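You operate a simulated robot arm through the tools that you are given. There is no shell and no other tool.

Carry out the task below with a simulated robot arm. There is one attempt and no reset: what you move stays moved.

JOB
Shut and latch the fridge, clear its alarm and set +4.
Fine: one press of the alarm button, door shut; wait till the green lamp is lit.

It is judged by the outcome, as a careful person would: the job done as asked, and still so three seconds after it is handed in. It fails if anything else is knocked over, pushed out of place, dropped, spilled or broken.

ROBOT AND FRAMES
A 6-joint arm with a three-finger gripper, fixed in place. Base frame: the origin is at the foot of the arm, x ahead of it, y to its left, z up. Units: mm, degrees, N and s.
Its first joint turns from -166.0 to 166.0 degrees. Payload 4.89 kg.
The tool frame sits at the grasp point between the pads (the TCP): z along the fingers, y along the line on which they close. The tips reach 30 mm beyond it. Largest opening 164 mm; the body of the gripper starts 125 mm behind the TCP.
Orientation is told as [roll, pitch, yaw] about the base's x, y, z axes, in that order, counted from this pose: with the fingers straight down and closing along the base's y, the tool's x points along the base's -x, its y along +y and its z along -z.

CONTROLS
- The arm moves only by the tool jog_arm. Its argument "motion" is a list of rows, each a list of 7 numbers: the shift along the base's x, y, z in units of 20 mm (1.0 is 20 mm), then the turn, a rotation vector about the base's x, y, z in units of 5 degrees (1.0 is 5 degrees), then the gripper command, from -1 (shut) to 1 (fully open), values between in proportion. In form: [[tx, ty, tz, wx, wy, wz, claw], ...]. A call has 1 to 20 rows; each row shifts and turns the commanded pose from where the row before left it. A call with a number of a shift or a turn outside -1 to 1 is refused whole. Rows are played at 5 a second. More than 50 mm and 8.6 degrees between two rows, or a gripper value outside its range, and nothing of the call is played. Where a pose cannot be reached the arm comes as near as it can. A force on the tool above 40 N (or 10 N above the force at the start of the call, whichever is more), or a blocked arm, ends the call early, and 0.2 s more pass. The fingers move at their own pace (about 108 mm/s each) and stop on an object; they squeeze with about 25 N. The grip force told is the motor's: it shows also when the fingers shut on nothing. Time passes only in rows, and 0.2 s behind the last, so rows that do not move let the fingers close. The reply holds the time, the measured pose of the TCP, the force on the tool along the base axes, the opening and the grip force, in the units named above and with some noise, with the torque about the TCP (base axes, N m) and any sound that the robot's microphone picked up.
- Cameras (640 x 400 px; columns grow to the right, rows downward): "scene" is fixed at [400, -651, 1620]; the picture's right is [0.97, -0.23, 0.00], its down [-0.11, -0.48, -0.87] and it looks along [0.20, 0.85, -0.49] (base axes); focal length 336 px, centre (320, 200). "wrist" rides on the gripper at [76, -2, -152] in the tool frame; the picture's right is [0.02, 1.00, 0.00], its down [-0.88, 0.02, -0.47] and it looks along [-0.47, 0.01, 0.88] (tool axes); focal length 247 px, centre (320, 200). There is no depth. A picture from a camera that has moved, and an enlarged one, comes with that camera's place and axes in the base frame and with its lens.
- grab_frame(camera): a new picture of that camera. No time passes.
- raise_lower(by): slides the trunk up (or, below 0, down) by that many mm; the arm rides with it, the base frame stays. It gives what a move gives, with no picture.
- enlarge(camera, box): a new picture of the part [left, top, right, bottom] of that camera's present view, enlarged. No time passes.
- sign_off(): hands the job in; it is judged then, once.

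Nothing tells you positions but the pictures and the camera data. Unless the task says otherwise, let go and move clear before handing in.

The tools are called after "Call:" as name(argument=value, ...) on one line, values as JSON. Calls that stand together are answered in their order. jog_arm: Moves the arm, as the interface text tells. Its arguments: {"type":"object","properties":{"motion":{"type":"array"}},"required":["motion"]} The other tools are called the same way: raise_lower (by) slides the trunk up or down; grab_frame (camera) takes a picture; enlarge (camera, box) takes an enlarged picture of a part of a camera's view; sign_off () hands the job in.

At the start:

```text
time_s: 0.0
tcp_pos: [544.7, 163.6, 1281.8]
tool_rot: [0.1, 0.0, 0.0]
force: [-0.8, -0.1, 0.0]
wrist_torque: [-0.02, -0.01, -0.02]
grip_width: 163.9
grasp_force: 0.0
trunk travel left (down, up): [-200.0, 190.0]
```

scene: 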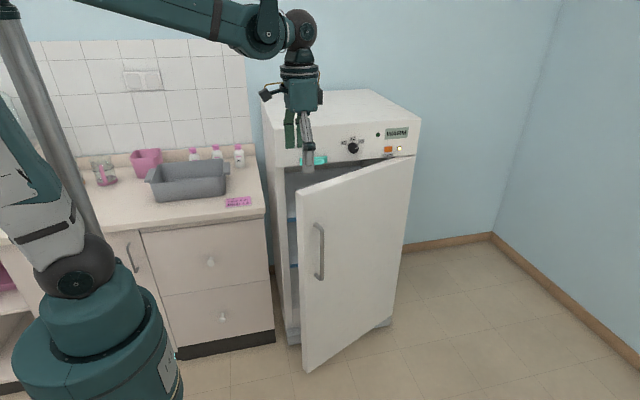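
wrist: 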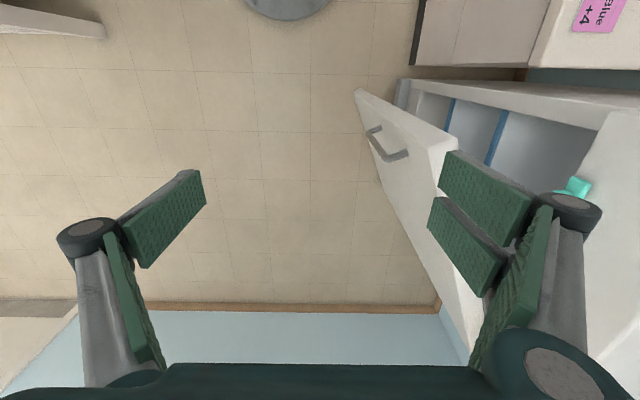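

I see the fridge with its door ajar, a control panel above with a knob, lamps and buttons, and a pink note on the counter. I'll look closer at these before moving.

Call:
enlarge(camera="scene", box=[260, 80, 430, 186])

Call:
enlarge(camera="scene", box=[200, 170, 280, 220])

Call:
enlarge(camera="wrist", box=[340, 0, 640, 190])

Call:
enlarge(camera="scene", box=[260, 130, 430, 380])

```text
3.76 times, centred on (345, 133) of scene
camera zoom: at [400.0, -651.0, 1620.0], right [0.97, -0.23, 0.0], down [-0.11, -0.48, -0.87], along [0.2, 0.85, -0.49], focal length 1265 px, centre (226, 452)
```

zoom: 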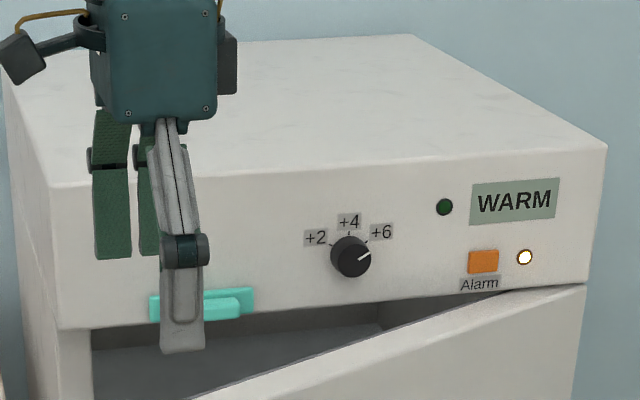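

```text
8.00 times, centred on (240, 195) of scene
camera zoom: at [400.0, -651.0, 1620.0], right [0.97, -0.23, 0.0], down [-0.11, -0.48, -0.87], along [0.2, 0.85, -0.49], focal length 2688 px, centre (960, 240)
```

zoom: 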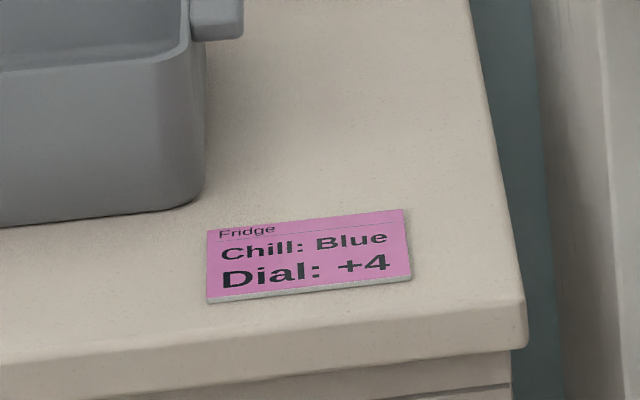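

```text
2.11 times, centred on (490, 95) of wrist
camera zoom: at [467.2, 163.5, 1434.9], right [-0.02, 1.0, 0.0], down [0.88, 0.02, 0.47], along [0.47, 0.01, -0.88], focal length 520 px, centre (-38, 421)
```

zoom: 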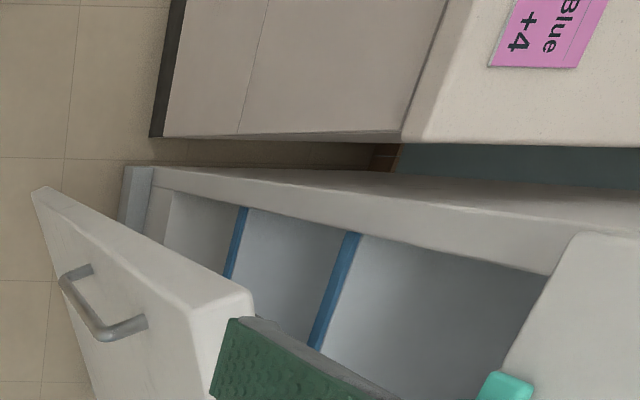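

```text
1.60 times, centred on (345, 255) of scene
camera zoom: at [400.0, -651.0, 1620.0], right [0.97, -0.23, 0.0], down [-0.11, -0.48, -0.87], along [0.2, 0.85, -0.49], focal length 538 px, centre (280, 112)
```

zoom: 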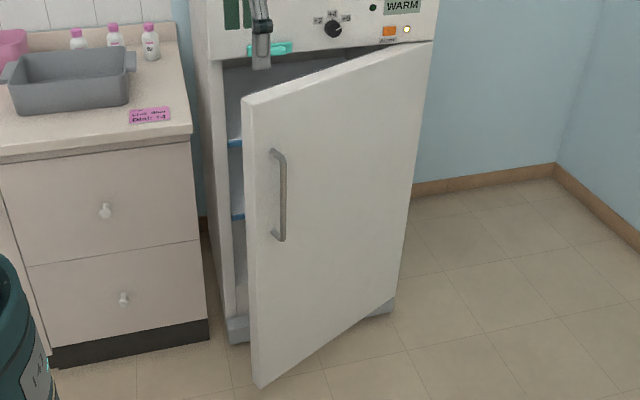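

The door is about 22° open, hinged on the right near x≈1090, y≈540. The panel front is near y≈550 with a turquoise latch at about (600–690, 537, 1112), the dial at (808, 530, 1155) set to +6, and the alarm button at (965, 545, 1130). I'll turn the tool to point at the fridge (+y) with the fingers shut, staying clear of the door.

Call:
jog_arm(motion=[[0, -0.3, 0, 1, 0, 0, -1], [0, -0.3, 0, 1, 0, 0, -1], [0, -0.3, 0, 1, 0, 0, -1], [0, 0, 0, 1, 0, 0, -1], [0, 0, 0, 1, 0, 0, -1], [0, 0, 0, 1, 0, 0, -1], [0, 0, 0, 1, 0, 0, -1], [0, 0, 0, 1, 0, 0, -1], [0, 0, 0, 1, 0, 0, -1]])

```text
time_s: 2.0
tcp_pos: [545.4, 146.7, 1282.3]
tool_rot: [45.1, 0.0, 0.0]
force: [-0.6, -0.1, -0.4]
wrist_torque: [-0.02, -0.07, -0.04]
grip_width: 0.0
grasp_force: 25.0
trunk travel left (down, up): [-200.0, 190.0]
```

The turn goes well: the tool is at 45° and the fingers are shut. I'll finish the turn to horizontal and look again.

Call:
jog_arm(motion=[[0, 0, 0, 1, 0, 0, -1], [0, 0, 0, 1, 0, 0, -1], [0, 0, 0, 1, 0, 0, -1], [0, 0, 0, 1, 0, 0, -1], [0, 0, 0, 1, 0, 0, -1], [0, 0, 0, 1, 0, 0, -1], [0, 0, 0, 1, 0, 0, -1], [0, 0, 0, 1, 0, 0, -1], [0, 0, 0, 1, 0, 0, -1]])

Call:
grab_frame(camera="scene")

Call:
grab_frame(camera="wrist")

Call:
enlarge(camera="scene", box=[260, 80, 430, 186])

```text
time_s: 4.0
tcp_pos: [544.4, 147.4, 1281.9]
tool_rot: [90.1, -0.1, 0.0]
force: [-0.5, 0.4, 0.6]
wrist_torque: [-0.05, 0.0, -0.1]
grip_width: 0.0
grasp_force: 24.8
trunk travel left (down, up): [-200.0, 190.0]
```

```text
taken
```

scene: 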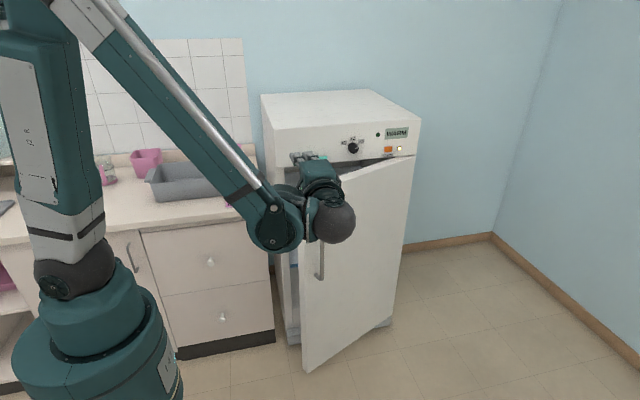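

```text
taken
camera wrist: at [466.5, -4.9, 1281.2], right [-0.02, 0.0, 1.0], down [0.88, -0.47, 0.02], along [0.47, 0.88, 0.01], focal length 247 px, centre (320, 200)
```

wrist: 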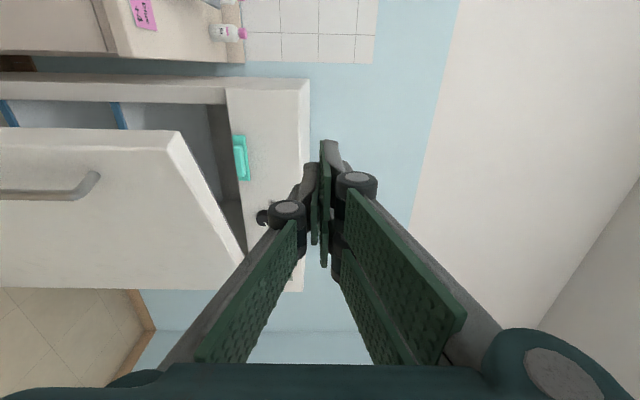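

```text
3.76 times, centred on (345, 133) of scene
camera zoom: at [400.0, -651.0, 1620.0], right [0.97, -0.23, 0.0], down [-0.11, -0.48, -0.87], along [0.2, 0.85, -0.49], focal length 1265 px, centre (226, 452)
```

zoom: 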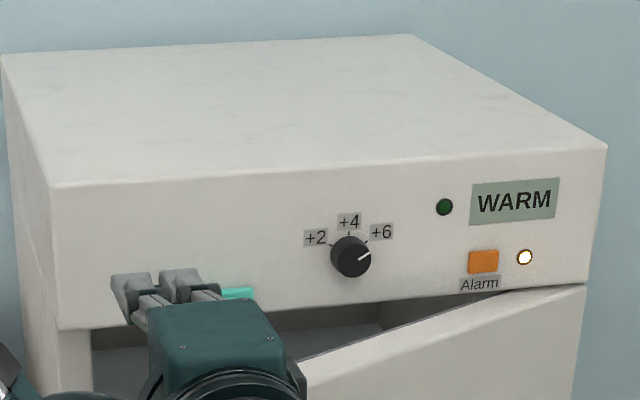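

Call:
enlarge(camera="wrist", box=[160, 70, 330, 300])

Call:
enlarge(camera="wrist", box=[215, 120, 275, 195])

```text
1.74 times, centred on (245, 185) of wrist
camera zoom: at [466.5, -4.9, 1281.2], right [-0.02, 0.0, 1.0], down [0.88, -0.47, 0.02], along [0.47, 0.88, 0.01], focal length 430 px, centre (450, 226)
```

zoom: 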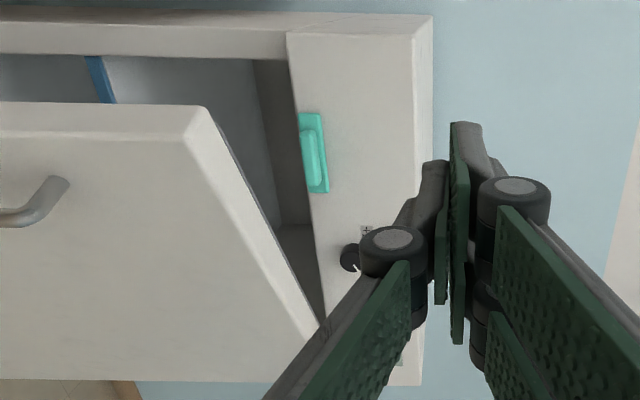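

```text
5.33 times, centred on (245, 158) of wrist
camera zoom: at [466.5, -4.9, 1281.2], right [-0.02, 0.0, 1.0], down [0.88, -0.47, 0.02], along [0.47, 0.88, 0.01], focal length 1317 px, centre (720, 427)
```

zoom: 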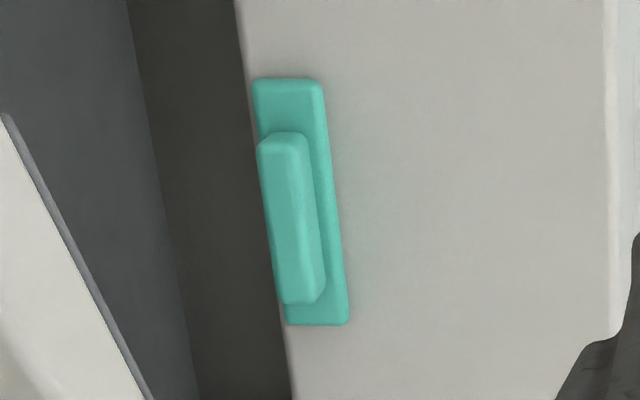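

The latch is a turquoise slide plate (x 602–711, z 1088–1116) with a grip bar, just above the seam at z≈1085. I'll go to a spot in front of the door above its handle, short of contact.

Call:
jog_arm(motion=[[0.2, 0, -1, 0, 0, 0, -1], [0.2, 0, -1, 0, 0, 0, -1], [0.2, 0, -1, 0, 0, 0, -1], [0.2, 0, -1, 0, 0, 0, -1], [0.2, 0, -1, 0, 0, 0, -1], [0.2, 0, -1, 0, 0, 0, -1], [0.2, 0, -1, 0, 0, 0, -1], [0.2, 0, -1, 0, 0, 0, -1], [0.2, 0, -1, 0, 0, 0, -1], [0.2, 0.5, -1, 0, 0, 0, -1], [0.2, 0.5, -1, 0, 0, 0, -1], [0, 1, -1, 0, 0, 0, -1], [0, 1, 0, 0, 0, 0, -1]])

Call:
grab_frame(camera="scene")

Call:
grab_frame(camera="wrist")

```text
time_s: 6.8
tcp_pos: [618.0, 199.2, 1081.4]
tool_rot: [89.8, 0.0, 0.0]
force: [0.7, -0.8, 0.8]
wrist_torque: [0.01, 0.01, -0.01]
grip_width: 0.0
grasp_force: 24.9
out of reach, approached as far as the arm can: row 10, 11, 12
trunk travel left (down, up): [-200.0, 190.0]
```

```text
taken
```

scene: 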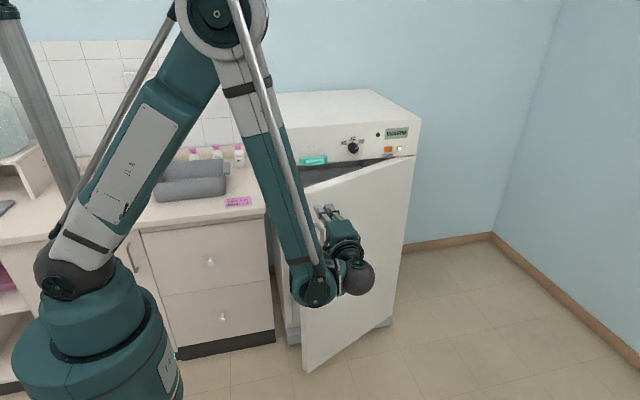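

```text
taken
camera wrist: at [541.4, 47.5, 1080.9], right [-0.02, 0.0, 1.0], down [0.88, -0.47, 0.02], along [0.47, 0.88, 0.01], focal length 247 px, centre (320, 200)
```

wrist: 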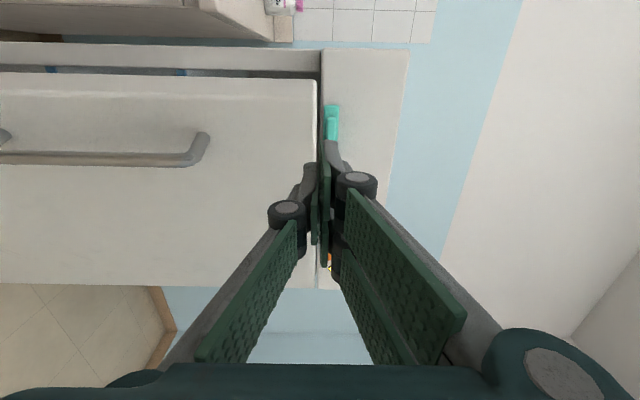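

The arm stopped about 40 mm higher than asked, with the tips still roughly 120 mm clear of the door. I'll lower the trunk instead.

Call:
raise_lower(by=-60)

Call:
grab_frame(camera="wrist")

```text
time_s: 7.8
tcp_pos: [619.3, 199.0, 1020.8]
tool_rot: [89.7, 0.0, 0.0]
force: [-0.7, 0.3, 0.2]
wrist_torque: [0.0, -0.01, -0.02]
grip_width: 0.0
grasp_force: 25.0
trunk travel left (down, up): [-140.0, 250.0]
```

```text
taken
camera wrist: at [541.2, 48.3, 1021.1], right [-0.02, 0.0, 1.0], down [0.88, -0.47, 0.02], along [0.47, 0.88, 0.01], focal length 247 px, centre (320, 200)
```

wrist: 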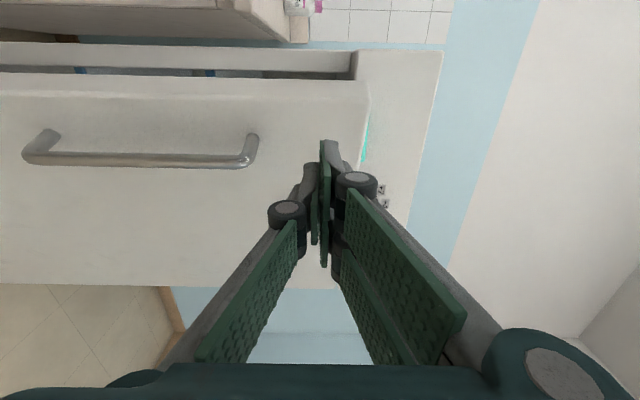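

The tips are level with the door above the handle (handle top near z≈945). I'll move towards the door, first just short of contact.

Call:
jog_arm(motion=[[-0.5, 1, 0, 0, 0, 0, -1], [-0.5, 1, 0, 0, 0, 0, -1], [0, 1, 0, 0, 0, 0, -1], [0, 1, 0, 0, 0, 0, -1]])

Call:
grab_frame(camera="scene")

```text
time_s: 8.8
tcp_pos: [608.2, 279.7, 1034.7]
tool_rot: [89.8, -0.1, 0.2]
force: [0.0, -0.4, -0.2]
wrist_torque: [-0.02, -0.01, 0.02]
grip_width: 0.0
grasp_force: 25.3
out of reach, approached as far as the arm can: row 1, 2
trunk travel left (down, up): [-140.0, 250.0]
```

```text
taken
```

scene: 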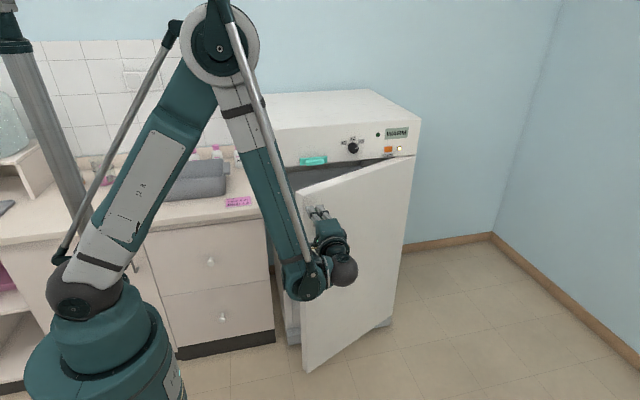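

The tips are about 30 mm off the door face. Now I push it in gently and watch the force.

Call:
jog_arm(motion=[[0, 0.7, 0, 0, 0, 0, -1], [0, 0.7, 0, 0, 0, 0, -1], [0, 0.7, 0, 0, 0, 0, -1], [0, 0.7, 0, 0, 0, 0, -1], [0, 0.7, 0, 0, 0, 0, -1], [0, 0.7, 0, 0, 0, 0, -1], [0, 0.7, 0, 0, 0, 0, -1]])

Call:
grab_frame(camera="scene")

```text
time_s: 10.4
tcp_pos: [609.2, 375.8, 1033.2]
tool_rot: [89.8, 0.0, 0.1]
force: [0.5, -1.2, -0.7]
wrist_torque: [0.04, 0.0, 0.0]
grip_width: 0.0
grasp_force: 24.5
out of reach, approached as far as the arm can: row 1
trunk travel left (down, up): [-140.0, 250.0]
```

```text
taken
```

scene: 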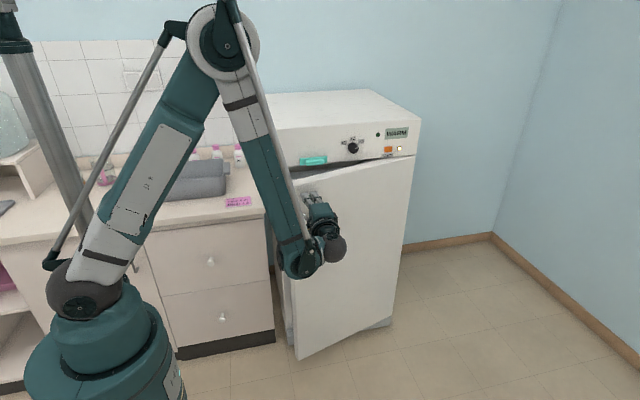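

The door is swinging in freely with little force. I continue pushing, slower towards the end.

Call:
jog_arm(motion=[[0, 0.7, 0, 0, 0, 0, -1], [0, 0.7, 0, 0, 0, 0, -1], [0, 0.7, 0, 0, 0, 0, -1], [0, 0.7, 0, 0, 0, 0, -1], [0, 0.5, 0, 0, 0, 0, -1], [0, 0.5, 0, 0, 0, 0, -1], [0, 0.5, 0, 0, 0, 0, -1], [0, 0.5, 0, 0, 0, 0, -1]])

Call:
grab_frame(camera="scene")

Call:
grab_frame(camera="wrist")

```text
time_s: 12.2
tcp_pos: [608.0, 473.6, 1035.2]
tool_rot: [89.8, -0.1, 0.1]
force: [0.0, 0.3, 0.2]
wrist_torque: [-0.03, -0.01, 0.02]
grip_width: 0.4
grasp_force: 24.9
trunk travel left (down, up): [-140.0, 250.0]
```

```text
taken
```

scene: 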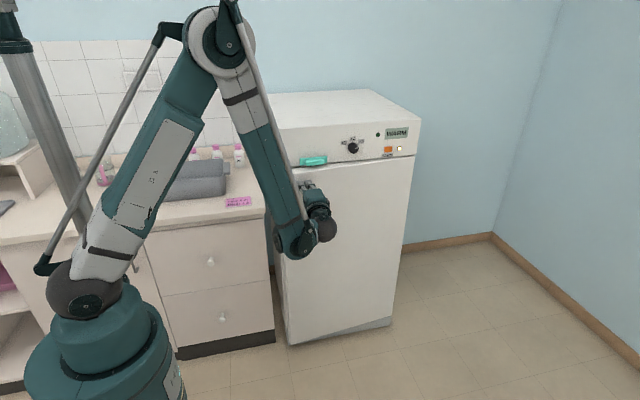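

```text
taken
camera wrist: at [530.6, 322.0, 1034.3], right [-0.02, 0.0, 1.0], down [0.88, -0.47, 0.02], along [0.47, 0.88, 0.01], focal length 247 px, centre (320, 200)
```

wrist: 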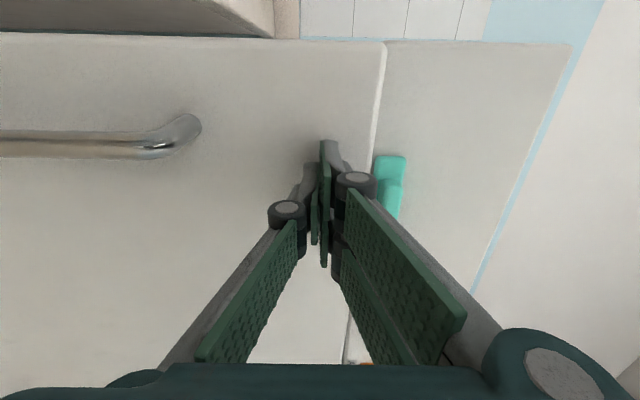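

The door looks almost or fully shut. I'll push on in small steps to seat it and see the force rise.

Call:
jog_arm(motion=[[0, 0.3, 0, 0, 0, 0, -1], [0, 0.3, 0, 0, 0, 0, -1], [0, 0.3, 0, 0, 0, 0, -1], [0, 0.3, 0, 0, 0, 0, -1]])

Call:
enlarge(camera="wrist", box=[280, 20, 480, 220])

```text
time_s: 13.2
tcp_pos: [608.8, 496.2, 1035.4]
tool_rot: [89.8, 0.0, 0.1]
force: [0.2, -0.5, 0.2]
wrist_torque: [-0.04, -0.02, -0.01]
grip_width: 0.1
grasp_force: 25.4
trunk travel left (down, up): [-140.0, 250.0]
```

```text
2.00 times, centred on (380, 120) of wrist
camera zoom: at [532.1, 345.1, 1034.7], right [-0.02, 0.0, 1.0], down [0.88, -0.47, 0.02], along [0.47, 0.88, 0.01], focal length 494 px, centre (200, 360)
```

zoom: 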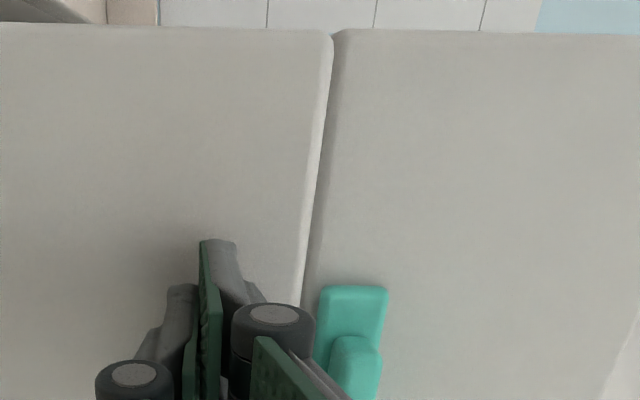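

The door is nearly flush with the panel and there is no resistance yet, so I keep pressing in small steps.

Call:
jog_arm(motion=[[0, 0.3, 0, 0, 0, 0, -1], [0, 0.3, 0, 0, 0, 0, -1], [0, 0.3, 0, 0, 0, 0, -1], [0, 0.2, 0, 0, 0, 0, -1], [0, 0.2, 0, 0, 0, 0, -1]])

Call:
enlarge(camera="wrist", box=[280, 20, 480, 220])

Call:
enlarge(camera="scene", box=[260, 80, 430, 186])

```text
time_s: 14.4
tcp_pos: [608.0, 521.5, 1034.5]
tool_rot: [89.8, 0.0, 0.1]
force: [-0.7, 0.4, -0.2]
wrist_torque: [-0.01, 0.01, -0.01]
grip_width: 0.0
grasp_force: 25.4
trunk travel left (down, up): [-140.0, 250.0]
```

```text
2.00 times, centred on (380, 120) of wrist
camera zoom: at [531.9, 371.1, 1034.3], right [-0.02, 0.0, 1.0], down [0.88, -0.47, 0.02], along [0.47, 0.88, 0.01], focal length 494 px, centre (200, 360)
```

zoom: 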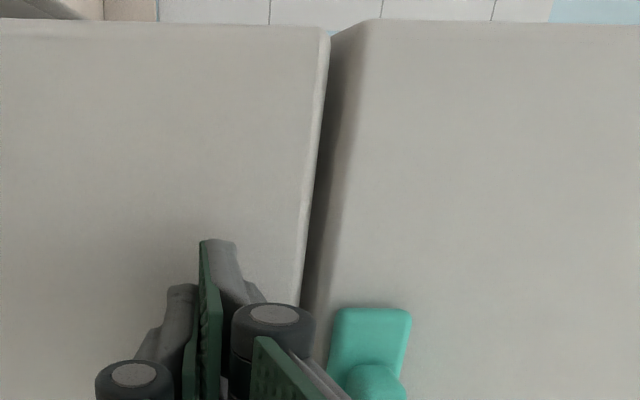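

```text
3.76 times, centred on (345, 133) of scene
camera zoom: at [400.0, -651.0, 1620.0], right [0.97, -0.23, 0.0], down [-0.11, -0.48, -0.87], along [0.2, 0.85, -0.49], focal length 1265 px, centre (226, 452)
```

zoom: 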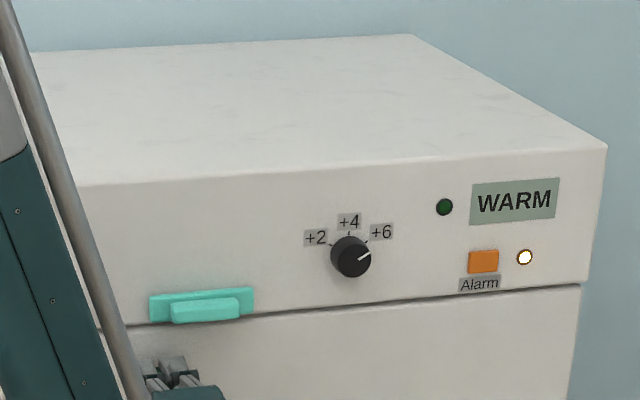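

The door is now slightly recessed behind the panel front, still without resistance. I press on in small steps until it seats.

Call:
jog_arm(motion=[[0, 0.2, 0, 0, 0, 0, -1], [0, 0.2, 0, 0, 0, 0, -1], [0, 0.2, 0, 0, 0, 0, -1], [0, 0.2, 0, 0, 0, 0, -1], [0, 0.2, 0, 0, 0, 0, -1]])

Call:
enlarge(camera="wrist", box=[280, 20, 480, 220])

```text
time_s: 15.2
tcp_pos: [609.6, 531.1, 1033.6]
tool_rot: [89.9, 0.0, 0.1]
force: [-0.3, -23.3, 1.9]
wrist_torque: [0.15, 0.02, -0.08]
grip_width: 6.0
grasp_force: 44.8
trunk travel left (down, up): [-140.0, 250.0]
stopped in row 4: the force on the tool passed its limit at 51 N (the readings are from after the stop); the commanded pose is now the measured one
```

```text
2.00 times, centred on (380, 120) of wrist
camera zoom: at [531.7, 380.1, 1034.4], right [-0.02, 0.0, 1.0], down [0.88, -0.47, 0.02], along [0.47, 0.88, 0.01], focal length 494 px, centre (200, 360)
```

zoom: 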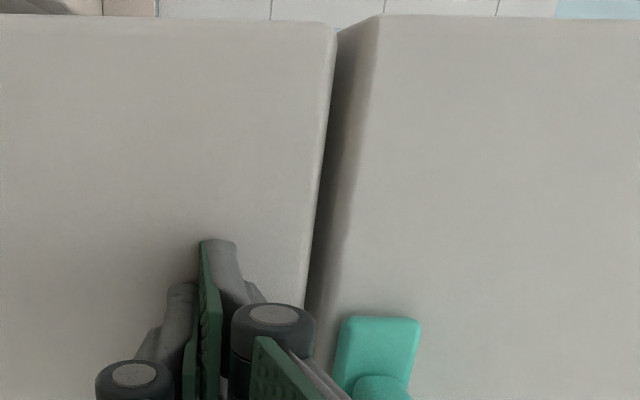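

The door met its stop at a tip position of y≈561, slightly behind the panel front. I'll back off and check that it stays shut.

Call:
jog_arm(motion=[[0, -0.5, 0, 0, 0, 0, -1], [0, -1, 0, 0, 0, 0, -1], [0, -1, 0, 0, 0, 0, -1], [0, -1, 0, 0, 0, 0, -1]])

Call:
grab_frame(camera="wrist")

Call:
enlarge(camera="scene", box=[260, 80, 430, 186])

```text
time_s: 16.2
tcp_pos: [608.4, 462.5, 1032.9]
tool_rot: [89.7, 0.0, 0.1]
force: [0.4, 1.6, 0.0]
wrist_torque: [0.02, -0.02, 0.0]
grip_width: 0.0
grasp_force: 45.0
trunk travel left (down, up): [-140.0, 250.0]
```

```text
taken
camera wrist: at [531.0, 311.4, 1034.1], right [-0.02, 0.01, 1.0], down [0.88, -0.47, 0.02], along [0.47, 0.88, 0.01], focal length 247 px, centre (320, 200)
```

wrist: 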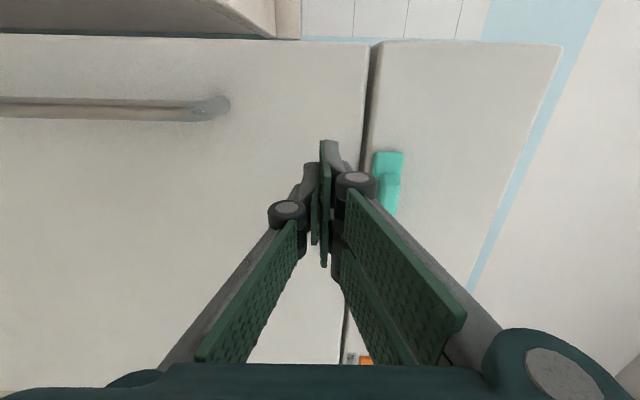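

```text
3.76 times, centred on (345, 133) of scene
camera zoom: at [400.0, -651.0, 1620.0], right [0.97, -0.23, 0.0], down [-0.11, -0.48, -0.87], along [0.2, 0.85, -0.49], focal length 1265 px, centre (226, 452)
```

zoom: 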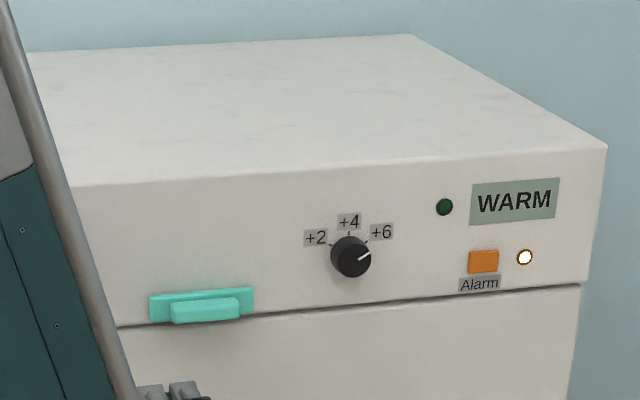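

The door stays shut. Next is the latch; I look at it closely to pin its bar.

Call:
enlarge(camera="scene", box=[295, 148, 335, 173])

Call:
enlarge(camera="scene", box=[335, 120, 415, 170])

Call:
enlarge(camera="wrist", box=[340, 130, 440, 230])

```text
16.00 times, centred on (315, 160) of scene
camera zoom: at [400.0, -651.0, 1620.0], right [0.97, -0.23, 0.0], down [-0.11, -0.48, -0.87], along [0.2, 0.85, -0.49], focal length 5375 px, centre (400, 832)
```

zoom: 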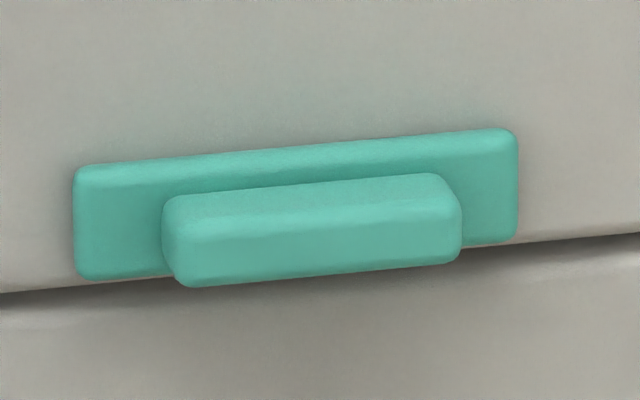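

```text
8.00 times, centred on (375, 145) of scene
camera zoom: at [400.0, -651.0, 1620.0], right [0.97, -0.23, 0.0], down [-0.11, -0.48, -0.87], along [0.2, 0.85, -0.49], focal length 2688 px, centre (-120, 640)
```

zoom: 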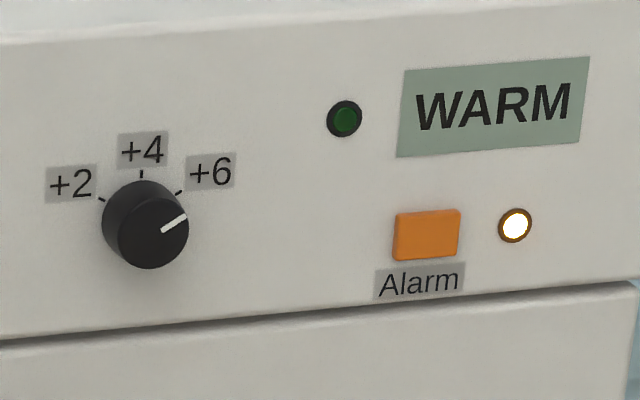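

```text
4.00 times, centred on (390, 180) of wrist
camera zoom: at [531.0, 311.4, 1034.1], right [-0.02, 0.01, 1.0], down [0.88, -0.47, 0.02], along [0.47, 0.88, 0.01], focal length 988 px, centre (40, 280)
```

zoom: 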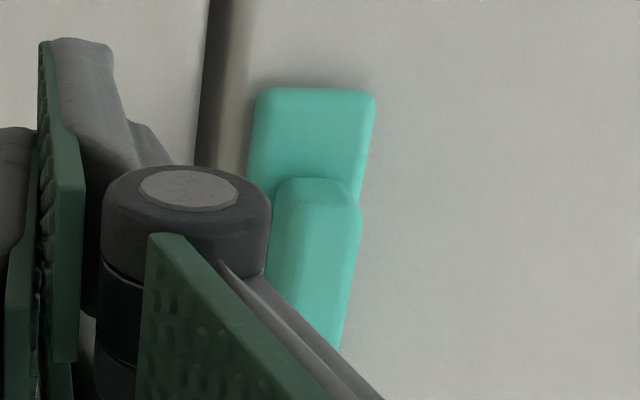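

The latch bar is about 72 × 15 mm, centred near (658, y front ≈527, 1103). I'll line up in front of it with the fingers opened about 50 mm vertically.

Call:
jog_arm(motion=[[0.5, -0.5, 0.7, 0, 0, 0, -1], [0.5, 0, 0.7, 0, 0, 0, -0.4], [0.5, 0, 0.7, 0, 0, 0, -0.4], [0.5, 0, 0.7, 0, 0, 0, -0.4], [0.5, 0, 0.7, 0, 0, 0, -0.4], [0, 0, 0, 0, 0, 0, -0.4]])

Call:
grab_frame(camera="wrist")

Call:
grab_frame(camera="scene")

```text
time_s: 17.6
tcp_pos: [659.0, 452.4, 1103.9]
tool_rot: [89.7, 0.1, 0.1]
force: [0.5, 0.8, -0.7]
wrist_torque: [0.06, -0.04, 0.03]
grip_width: 49.3
grasp_force: 0.0
trunk travel left (down, up): [-140.0, 250.0]
```

```text
taken
camera wrist: at [581.4, 300.8, 1104.2], right [-0.02, 0.0, 1.0], down [0.88, -0.47, 0.02], along [0.47, 0.88, 0.01], focal length 247 px, centre (320, 200)
```

wrist: 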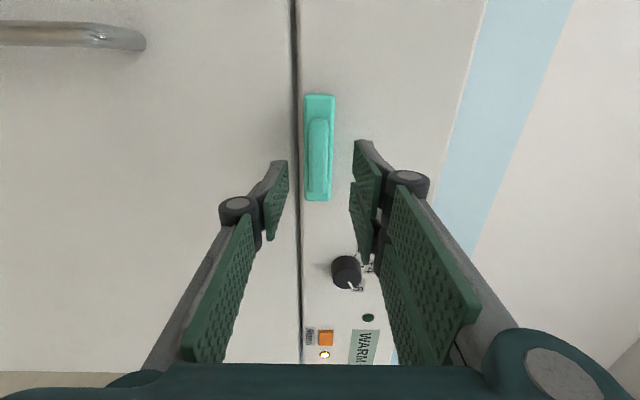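

```text
taken
```

scene: 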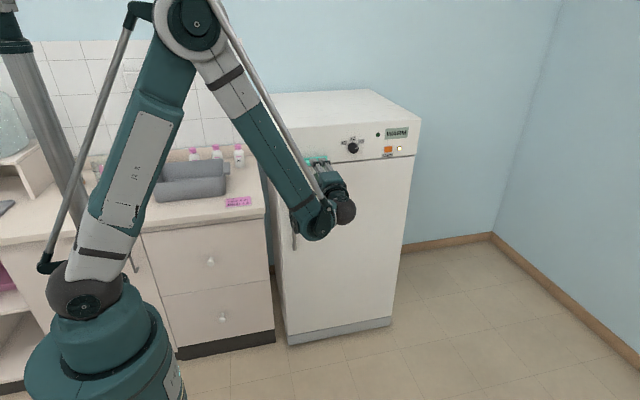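

Alignment is good: the bar sits centred between the fingers in z and x. I advance about 52 mm so the tips straddle the bar without touching the plate.

Call:
jog_arm(motion=[[0, 0.6, 0, 0, 0, 0, -0.4], [0, 0.6, 0, 0, 0, 0, -0.4], [0, 0.5, 0, 0, 0, 0, -0.4], [0, 0.5, 0, 0, 0, 0, -0.4], [0, 0.4, 0, 0, 0, 0, -0.4]])

Call:
grab_frame(camera="wrist")

Call:
enlarge(camera="scene", box=[280, 130, 360, 200])

```text
time_s: 18.9
tcp_pos: [660.1, 505.0, 1104.3]
tool_rot: [89.7, 0.0, 0.1]
force: [-0.3, 0.0, -0.6]
wrist_torque: [-0.03, 0.03, 0.0]
grip_width: 49.4
grasp_force: 0.1
trunk travel left (down, up): [-140.0, 250.0]
```

```text
taken
camera wrist: at [582.3, 353.2, 1104.2], right [-0.02, 0.0, 1.0], down [0.88, -0.47, 0.02], along [0.47, 0.88, 0.01], focal length 247 px, centre (320, 200)
```

wrist: 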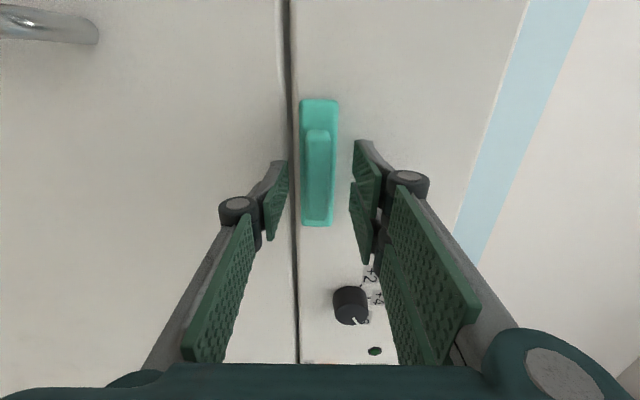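

```text
5.71 times, centred on (320, 165) of scene
camera zoom: at [400.0, -651.0, 1620.0], right [0.97, -0.23, 0.0], down [-0.11, -0.48, -0.87], along [0.2, 0.85, -0.49], focal length 1920 px, centre (320, 400)
```

zoom: 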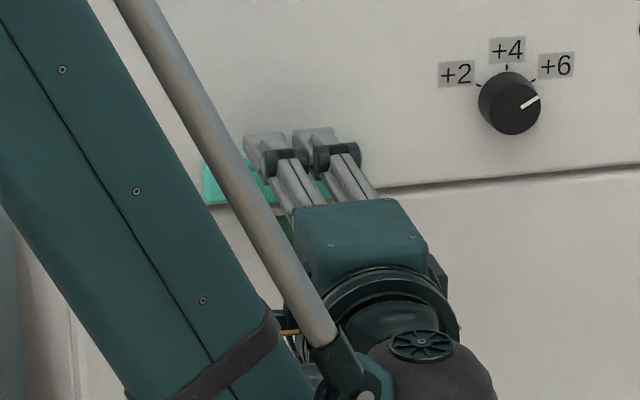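

The fingers straddle the bar at the right depth with no contact. I'll close on it.

Call:
jog_arm(motion=[[0, 0, 0, 0, 0, 0, -0.7], [0, 0, 0, 0, 0, 0, -1], [0, 0, 0, 0, 0, 0, -1]])

Call:
grab_frame(camera="wrist")

```text
time_s: 19.6
tcp_pos: [659.0, 504.3, 1101.2]
tool_rot: [89.6, 0.0, 0.1]
force: [-9.5, -6.4, -38.0]
wrist_torque: [-1.02, 0.02, 0.02]
grip_width: 17.7
grasp_force: 45.3
trunk travel left (down, up): [-140.0, 250.0]
```

```text
taken
camera wrist: at [582.3, 353.5, 1102.7], right [-0.02, 0.01, 1.0], down [0.88, -0.47, 0.02], along [0.47, 0.88, 0.0], focal length 247 px, centre (320, 200)
```

wrist: 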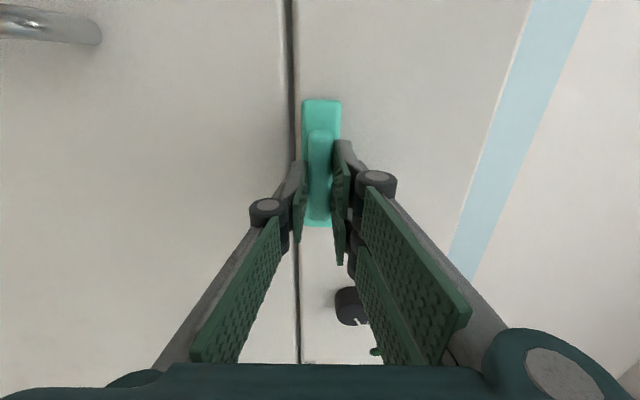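

Gripped (17.7 mm). The force shows the bar won't go up, so its free direction is probably down. I ease down in small steps.

Call:
jog_arm(motion=[[0, 0, -0.2, 0, 0, 0, -1], [0, 0, -0.2, 0, 0, 0, -1]])

```text
time_s: 20.3
tcp_pos: [660.5, 504.8, 1101.8]
tool_rot: [90.3, 0.1, 0.0]
force: [-2.8, -0.6, 24.4]
wrist_torque: [0.66, -0.24, 0.22]
grip_width: 17.9
grasp_force: 45.6
trunk travel left (down, up): [-140.0, 250.0]
stopped in row 2: the force on the tool passed its limit at 59 N (the readings are from after the stop); the commanded pose is now the measured one
```

The bar is stiff both up and down, so it isn't a vertical slide. It may be a turn-latch pivoting about its centre (y axis), or it may slide sideways; I'll probe a small turn gently.

Call:
jog_arm(motion=[[0, 0, 0, 0, 0, 0, -1], [0, 0, 0, 0, 0.4, 0, -1], [0, 0, 0, 0, 0.4, 0, -1]])

```text
time_s: 21.0
tcp_pos: [659.4, 504.2, 1102.4]
tool_rot: [90.3, 2.5, 0.0]
force: [-5.6, -5.2, 21.3]
wrist_torque: [0.49, -2.2, 0.08]
grip_width: 18.1
grasp_force: 45.0
trunk travel left (down, up): [-140.0, 250.0]
stopped in row 3: the force on the tool passed its limit at 41 N (the readings are from after the stop); the commanded pose is now the measured one
```

Turning that way (+y) meets −2.2 N·m. I return and probe the opposite way.

Call:
jog_arm(motion=[[0, 0, 0, 0, -0.5, 0, -1], [0, 0, 0, 0, -0.3, 0, -1], [0, 0, 0, 0, -0.2, 0, -1]])

Call:
grab_frame(camera="wrist")

```text
time_s: 21.8
tcp_pos: [659.6, 505.6, 1103.2]
tool_rot: [90.3, -2.7, 0.0]
force: [-10.7, -11.5, 25.7]
wrist_torque: [0.7, 0.05, 0.55]
grip_width: 18.1
grasp_force: 45.2
trunk travel left (down, up): [-140.0, 250.0]
```

```text
taken
camera wrist: at [582.3, 353.6, 1096.7], right [-0.07, -0.01, 1.0], down [0.88, -0.47, 0.06], along [0.47, 0.88, 0.04], focal length 247 px, centre (320, 200)
```

wrist: 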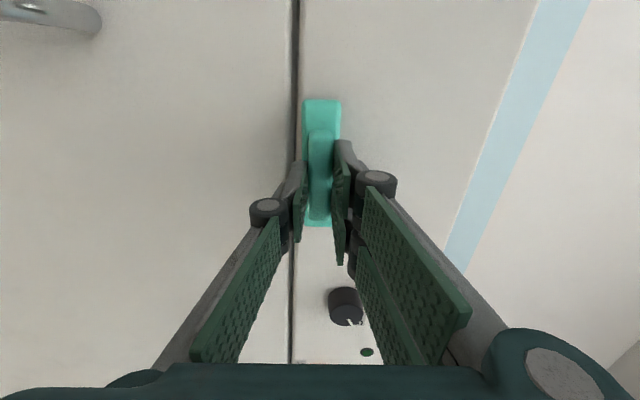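

The latch turns freely this way (−y): the bar rotated with the gripper and the torque fell to about zero, bringing its left end down over the door. I continue turning in steps, relieving the residual forces.

Call:
jog_arm(motion=[[-0.03, -0.04, 0.08, 0, -0.4, 0, -1], [0, 0, 0, 0, -0.5, 0, -1], [0, 0, 0, 0, -0.5, 0, -1], [0, 0, 0, 0, -0.5, 0, -1]])

```text
time_s: 22.8
tcp_pos: [659.3, 505.0, 1102.4]
tool_rot: [90.2, -12.1, 0.1]
force: [-9.0, -0.5, -2.6]
wrist_torque: [0.01, 0.02, -0.09]
grip_width: 17.7
grasp_force: 45.0
trunk travel left (down, up): [-140.0, 250.0]
```

It turns easily, with low forces. I keep rotating.

Call:
jog_arm(motion=[[-0.02, 0, 0, 0, -0.6, 0, -1], [0, 0, 0, 0, -0.6, 0, -1], [0, 0, 0, 0, -0.6, 0, -1], [0, 0, 0, 0, -0.6, 0, -1], [0, 0, 0, 0, -0.6, 0, -1], [0, 0, 0, 0, -0.6, 0, -1]])

Call:
grab_frame(camera="wrist")

```text
time_s: 24.2
tcp_pos: [659.3, 505.0, 1102.1]
tool_rot: [90.2, -30.1, 0.0]
force: [-6.0, 3.7, -5.4]
wrist_torque: [0.25, 0.02, -0.61]
grip_width: 17.7
grasp_force: 45.0
trunk travel left (down, up): [-140.0, 250.0]
```

```text
taken
camera wrist: at [593.6, 353.6, 1062.4], right [-0.52, 0.0, 0.85], down [0.75, -0.47, 0.46], along [0.4, 0.88, 0.25], focal length 247 px, centre (320, 200)
```

wrist: 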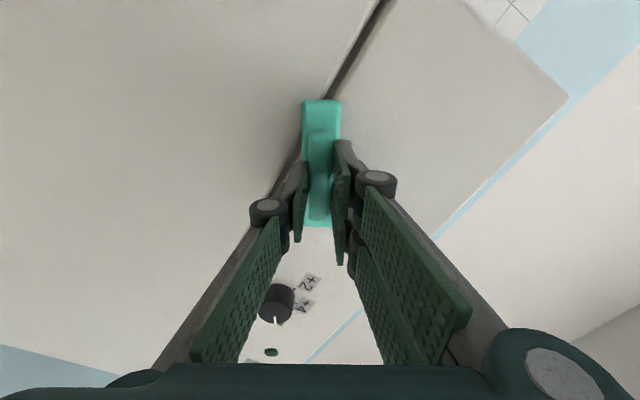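

The turn-latch is rotating across the seam, at about 30° now. I continue towards 90°.

Call:
jog_arm(motion=[[0, 0, 0, 0, -0.6, 0, -1], [0, 0, 0, 0, -0.6, 0, -1], [0, 0, 0, 0, -0.6, 0, -1], [0, 0, 0, 0, -0.6, 0, -1], [0, 0, 0, 0, -0.6, 0, -1], [0, 0, 0, 0, -0.6, 0, -1], [0, 0, 0, 0, -0.6, 0, -1], [0, 0, 0, 0, -0.6, 0, -1], [0, 0, 0, 0, -0.6, 0, -1], [0, 0, 0, 0, -0.6, 0, -1], [0, 0, 0, 0, -0.6, 0, -1], [0, 0, 0, 0, -0.6, 0, -1]])

Call:
grab_frame(camera="wrist")

```text
time_s: 26.8
tcp_pos: [660.3, 504.5, 1102.1]
tool_rot: [90.1, -66.1, 0.1]
force: [-18.4, -12.9, -23.9]
wrist_torque: [-1.03, 0.02, 0.63]
grip_width: 17.9
grasp_force: 45.2
trunk travel left (down, up): [-140.0, 250.0]
```

```text
taken
camera wrist: at [630.0, 353.6, 1031.9], right [-0.92, 0.0, 0.38], down [0.34, -0.47, 0.81], along [0.18, 0.88, 0.44], focal length 247 px, centre (320, 200)
```

wrist: 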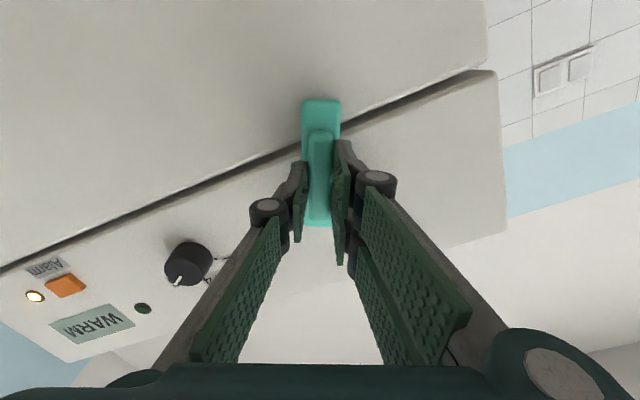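

At 66° some side force has built up, so I shift slightly to relieve it and carry on turning to 90°.

Call:
jog_arm(motion=[[-0.06, -0.03, -0.08, 0, 0, 0, -1], [0, 0, 0, 0, -0.5, 0, -1], [0, 0, 0, 0, -0.5, 0, -1], [0, 0, 0, 0, -0.5, 0, -1], [0, 0, 0, 0, -0.5, 0, -1]])

```text
time_s: 28.0
tcp_pos: [659.0, 504.4, 1101.5]
tool_rot: [90.3, -76.1, -0.2]
force: [16.1, 19.2, 22.0]
wrist_torque: [0.8, 0.01, -0.48]
grip_width: 18.1
grasp_force: 44.9
trunk travel left (down, up): [-140.0, 250.0]
```

The correction overshot a little, so I trim it back by half and finish the last degrees.

Call:
jog_arm(motion=[[0.03, 0.015, 0.04, 0, 0, 0, -1], [0, 0, 0, 0, -0.5, 0, -1], [0, 0, 0, 0, -0.5, 0, -1], [0, 0, 0, 0, -0.5, 0, -1], [0, 0, 0, 0, -0.5, 0, -1]])

Call:
grab_frame(camera="wrist")

```text
time_s: 29.2
tcp_pos: [660.2, 504.3, 1101.7]
tool_rot: [90.1, -86.1, 0.1]
force: [11.8, -6.7, 0.8]
wrist_torque: [-0.61, -0.01, -0.25]
grip_width: 17.9
grasp_force: 45.0
trunk travel left (down, up): [-140.0, 250.0]
```

```text
taken
camera wrist: at [655.8, 352.7, 1025.4], right [-1.0, 0.0, 0.05], down [0.04, -0.47, 0.88], along [0.02, 0.88, 0.47], focal length 247 px, centre (320, 200)
```

wrist: 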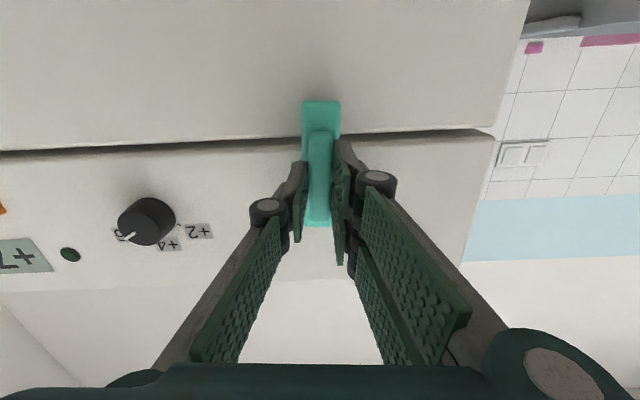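

The latch is nearly vertical and overlaps the door. I turn the last 4°, and a little on to feel for a stop.

Call:
jog_arm(motion=[[0, 0, 0, 0, -0.4, 0, -1], [0, 0, 0, 0, -0.4, 0, -1], [0, 0, 0, 0, -0.2, 0, -1]])

Call:
grab_frame(camera="wrist")

Call:
enlarge(camera="scene", box=[280, 100, 440, 200])

```text
time_s: 30.0
tcp_pos: [659.8, 503.8, 1100.3]
tool_rot: [-90.5, -89.0, -179.3]
force: [12.6, -6.4, -0.2]
wrist_torque: [-0.34, 1.46, -0.33]
grip_width: 17.8
grasp_force: 45.3
trunk travel left (down, up): [-140.0, 250.0]
```

```text
taken
camera wrist: at [662.4, 352.8, 1025.3], right [-1.0, 0.0, -0.04], down [-0.03, -0.47, 0.88], along [-0.02, 0.88, 0.47], focal length 247 px, centre (320, 200)
```

wrist: 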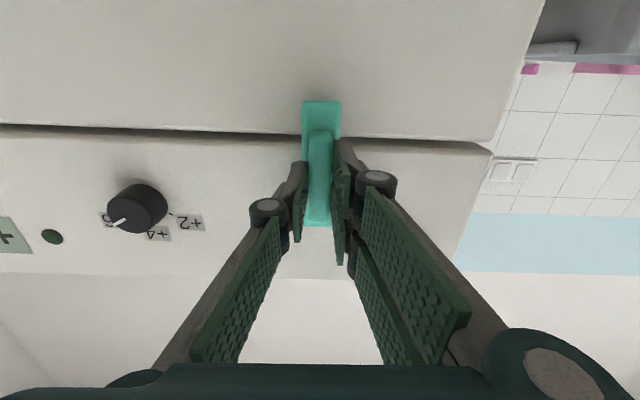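

```text
4.00 times, centred on (360, 150) of scene
camera zoom: at [400.0, -651.0, 1620.0], right [0.97, -0.23, 0.0], down [-0.11, -0.48, -0.87], along [0.2, 0.85, -0.49], focal length 1344 px, centre (160, 400)
```

zoom: 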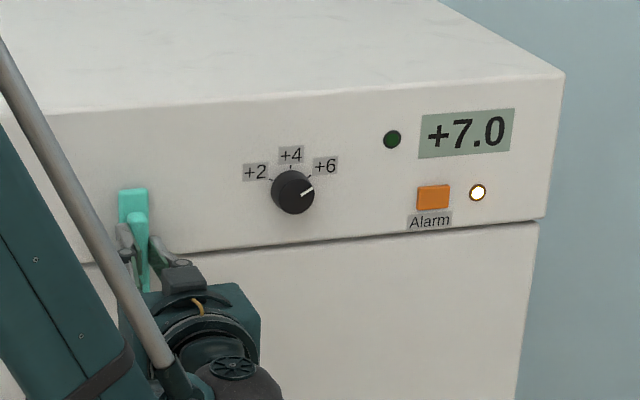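

The latch hit its stop (1.5 N·m) at about 91° with its lower half over the door, and the display now reads +7.0. I let go and back off.

Call:
jog_arm(motion=[[0, 0, 0, 0, 0.2, 0, -1], [0, 0, 0, 0, 0, 0, -0.5], [0, 0, 0, 0, 0, 0, -0.4], [0, -0.5, 0, 0, 0, 0, -0.4], [0, -1, 0, 0, 0, 0, -0.4], [0, -1, 0, 0, 0, 0, -0.4], [0, -1, 0, 0, 0, 0, -0.4], [0, -1, 0, 0, 0, 0, -0.4]])

Call:
grab_frame(camera="wrist")

Call:
enlarge(camera="scene", box=[280, 100, 440, 200])

```text
time_s: 31.8
tcp_pos: [660.1, 415.6, 1102.0]
tool_rot: [-77.5, -89.9, 167.9]
force: [0.0, 0.4, 0.6]
wrist_torque: [0.0, 0.04, -0.03]
grip_width: 49.4
grasp_force: 0.0
trunk travel left (down, up): [-140.0, 250.0]
```

```text
taken
camera wrist: at [660.6, 264.2, 1026.3], right [-1.0, 0.0, -0.02], down [-0.02, -0.47, 0.88], along [-0.01, 0.88, 0.47], focal length 247 px, centre (320, 200)
```

wrist: 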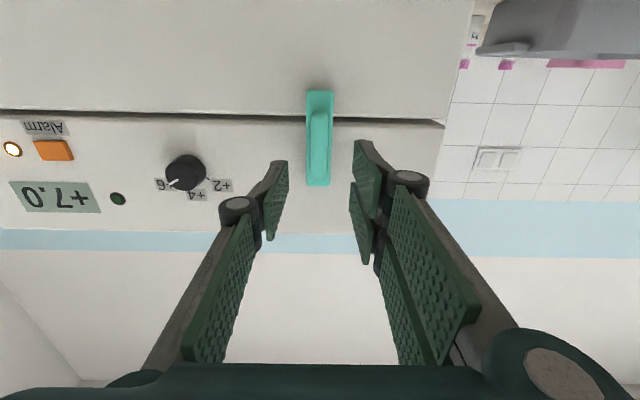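

```text
4.00 times, centred on (360, 150) of scene
camera zoom: at [400.0, -651.0, 1620.0], right [0.97, -0.23, 0.0], down [-0.11, -0.48, -0.87], along [0.2, 0.85, -0.49], focal length 1344 px, centre (160, 400)
```

zoom: 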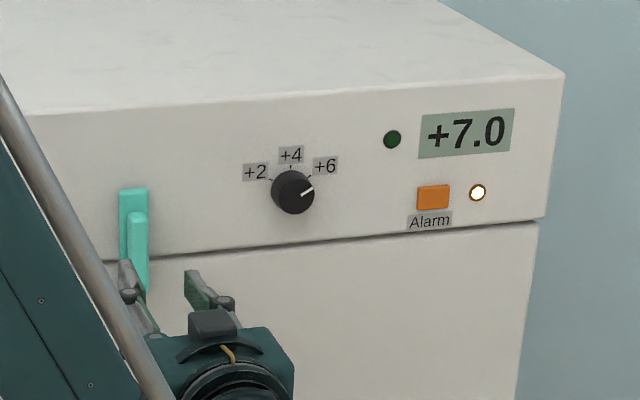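

The door is shut and the latch stands vertical across the seam. Next is the alarm button, which I place near (964, 540, 1118); I'll move in front of it at a safe distance with the fingers shut.

Call:
jog_arm(motion=[[0.95, 0, 0.05, 0, 0.5, 0, -1], [0.95, 0, 0.05, 0, 0.5, 0, -1], [0.95, 0, 0.05, 0, 0.5, 0, -1], [0.95, 0, 0.05, 0, 0.5, 0, -1], [0.95, 0, 0.05, 0, 0.5, 0, -1], [0.95, 0, 0.05, 0, 0.5, 0, -1], [0.95, 0, 0.05, 0, 0.5, 0, -1], [0.95, 0, 0.05, 0, 0.5, 0, -1], [0.95, 0, 0.05, 0, 0.5, 0, -1], [0.95, 0, 0.05, 0, 0.5, 0, -1], [0.95, 0, 0.05, 0, 0.5, 0, -1], [0.95, 0, 0.05, 0, 0.5, 0, -1], [0.95, 0, 0.05, 0, 0, 0, -1], [0.95, 0, 0.05, 0, 0, 0, -1], [0.95, 0, 0.05, 0, 0, 0, -1], [0.95, 0, 0.05, 0, 0, 0, -1]])

Call:
grab_frame(camera="wrist")

Call:
grab_frame(camera="scene")

```text
time_s: 35.2
tcp_pos: [963.5, 415.3, 1117.6]
tool_rot: [90.2, -60.0, 0.0]
force: [-0.4, 0.7, 0.6]
wrist_torque: [-0.09, 0.02, -0.06]
grip_width: 0.3
grasp_force: 25.5
trunk travel left (down, up): [-140.0, 250.0]
```

```text
taken
camera wrist: at [926.7, 263.9, 1051.5], right [-0.88, 0.0, 0.48], down [0.42, -0.47, 0.77], along [0.22, 0.88, 0.42], focal length 247 px, centre (320, 200)
```

wrist: 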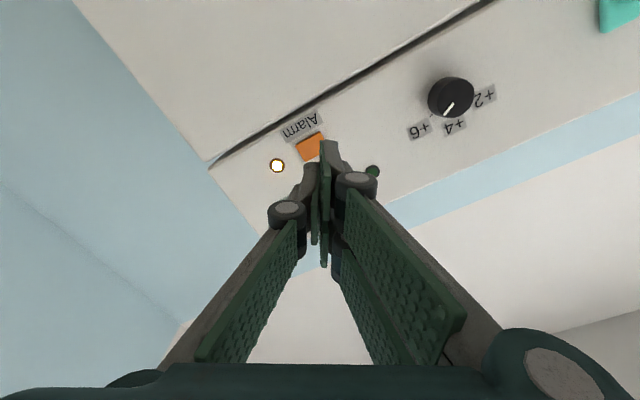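

```text
taken
```

scene: 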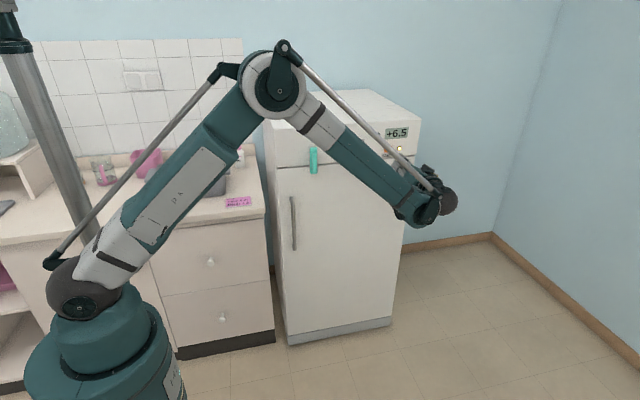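

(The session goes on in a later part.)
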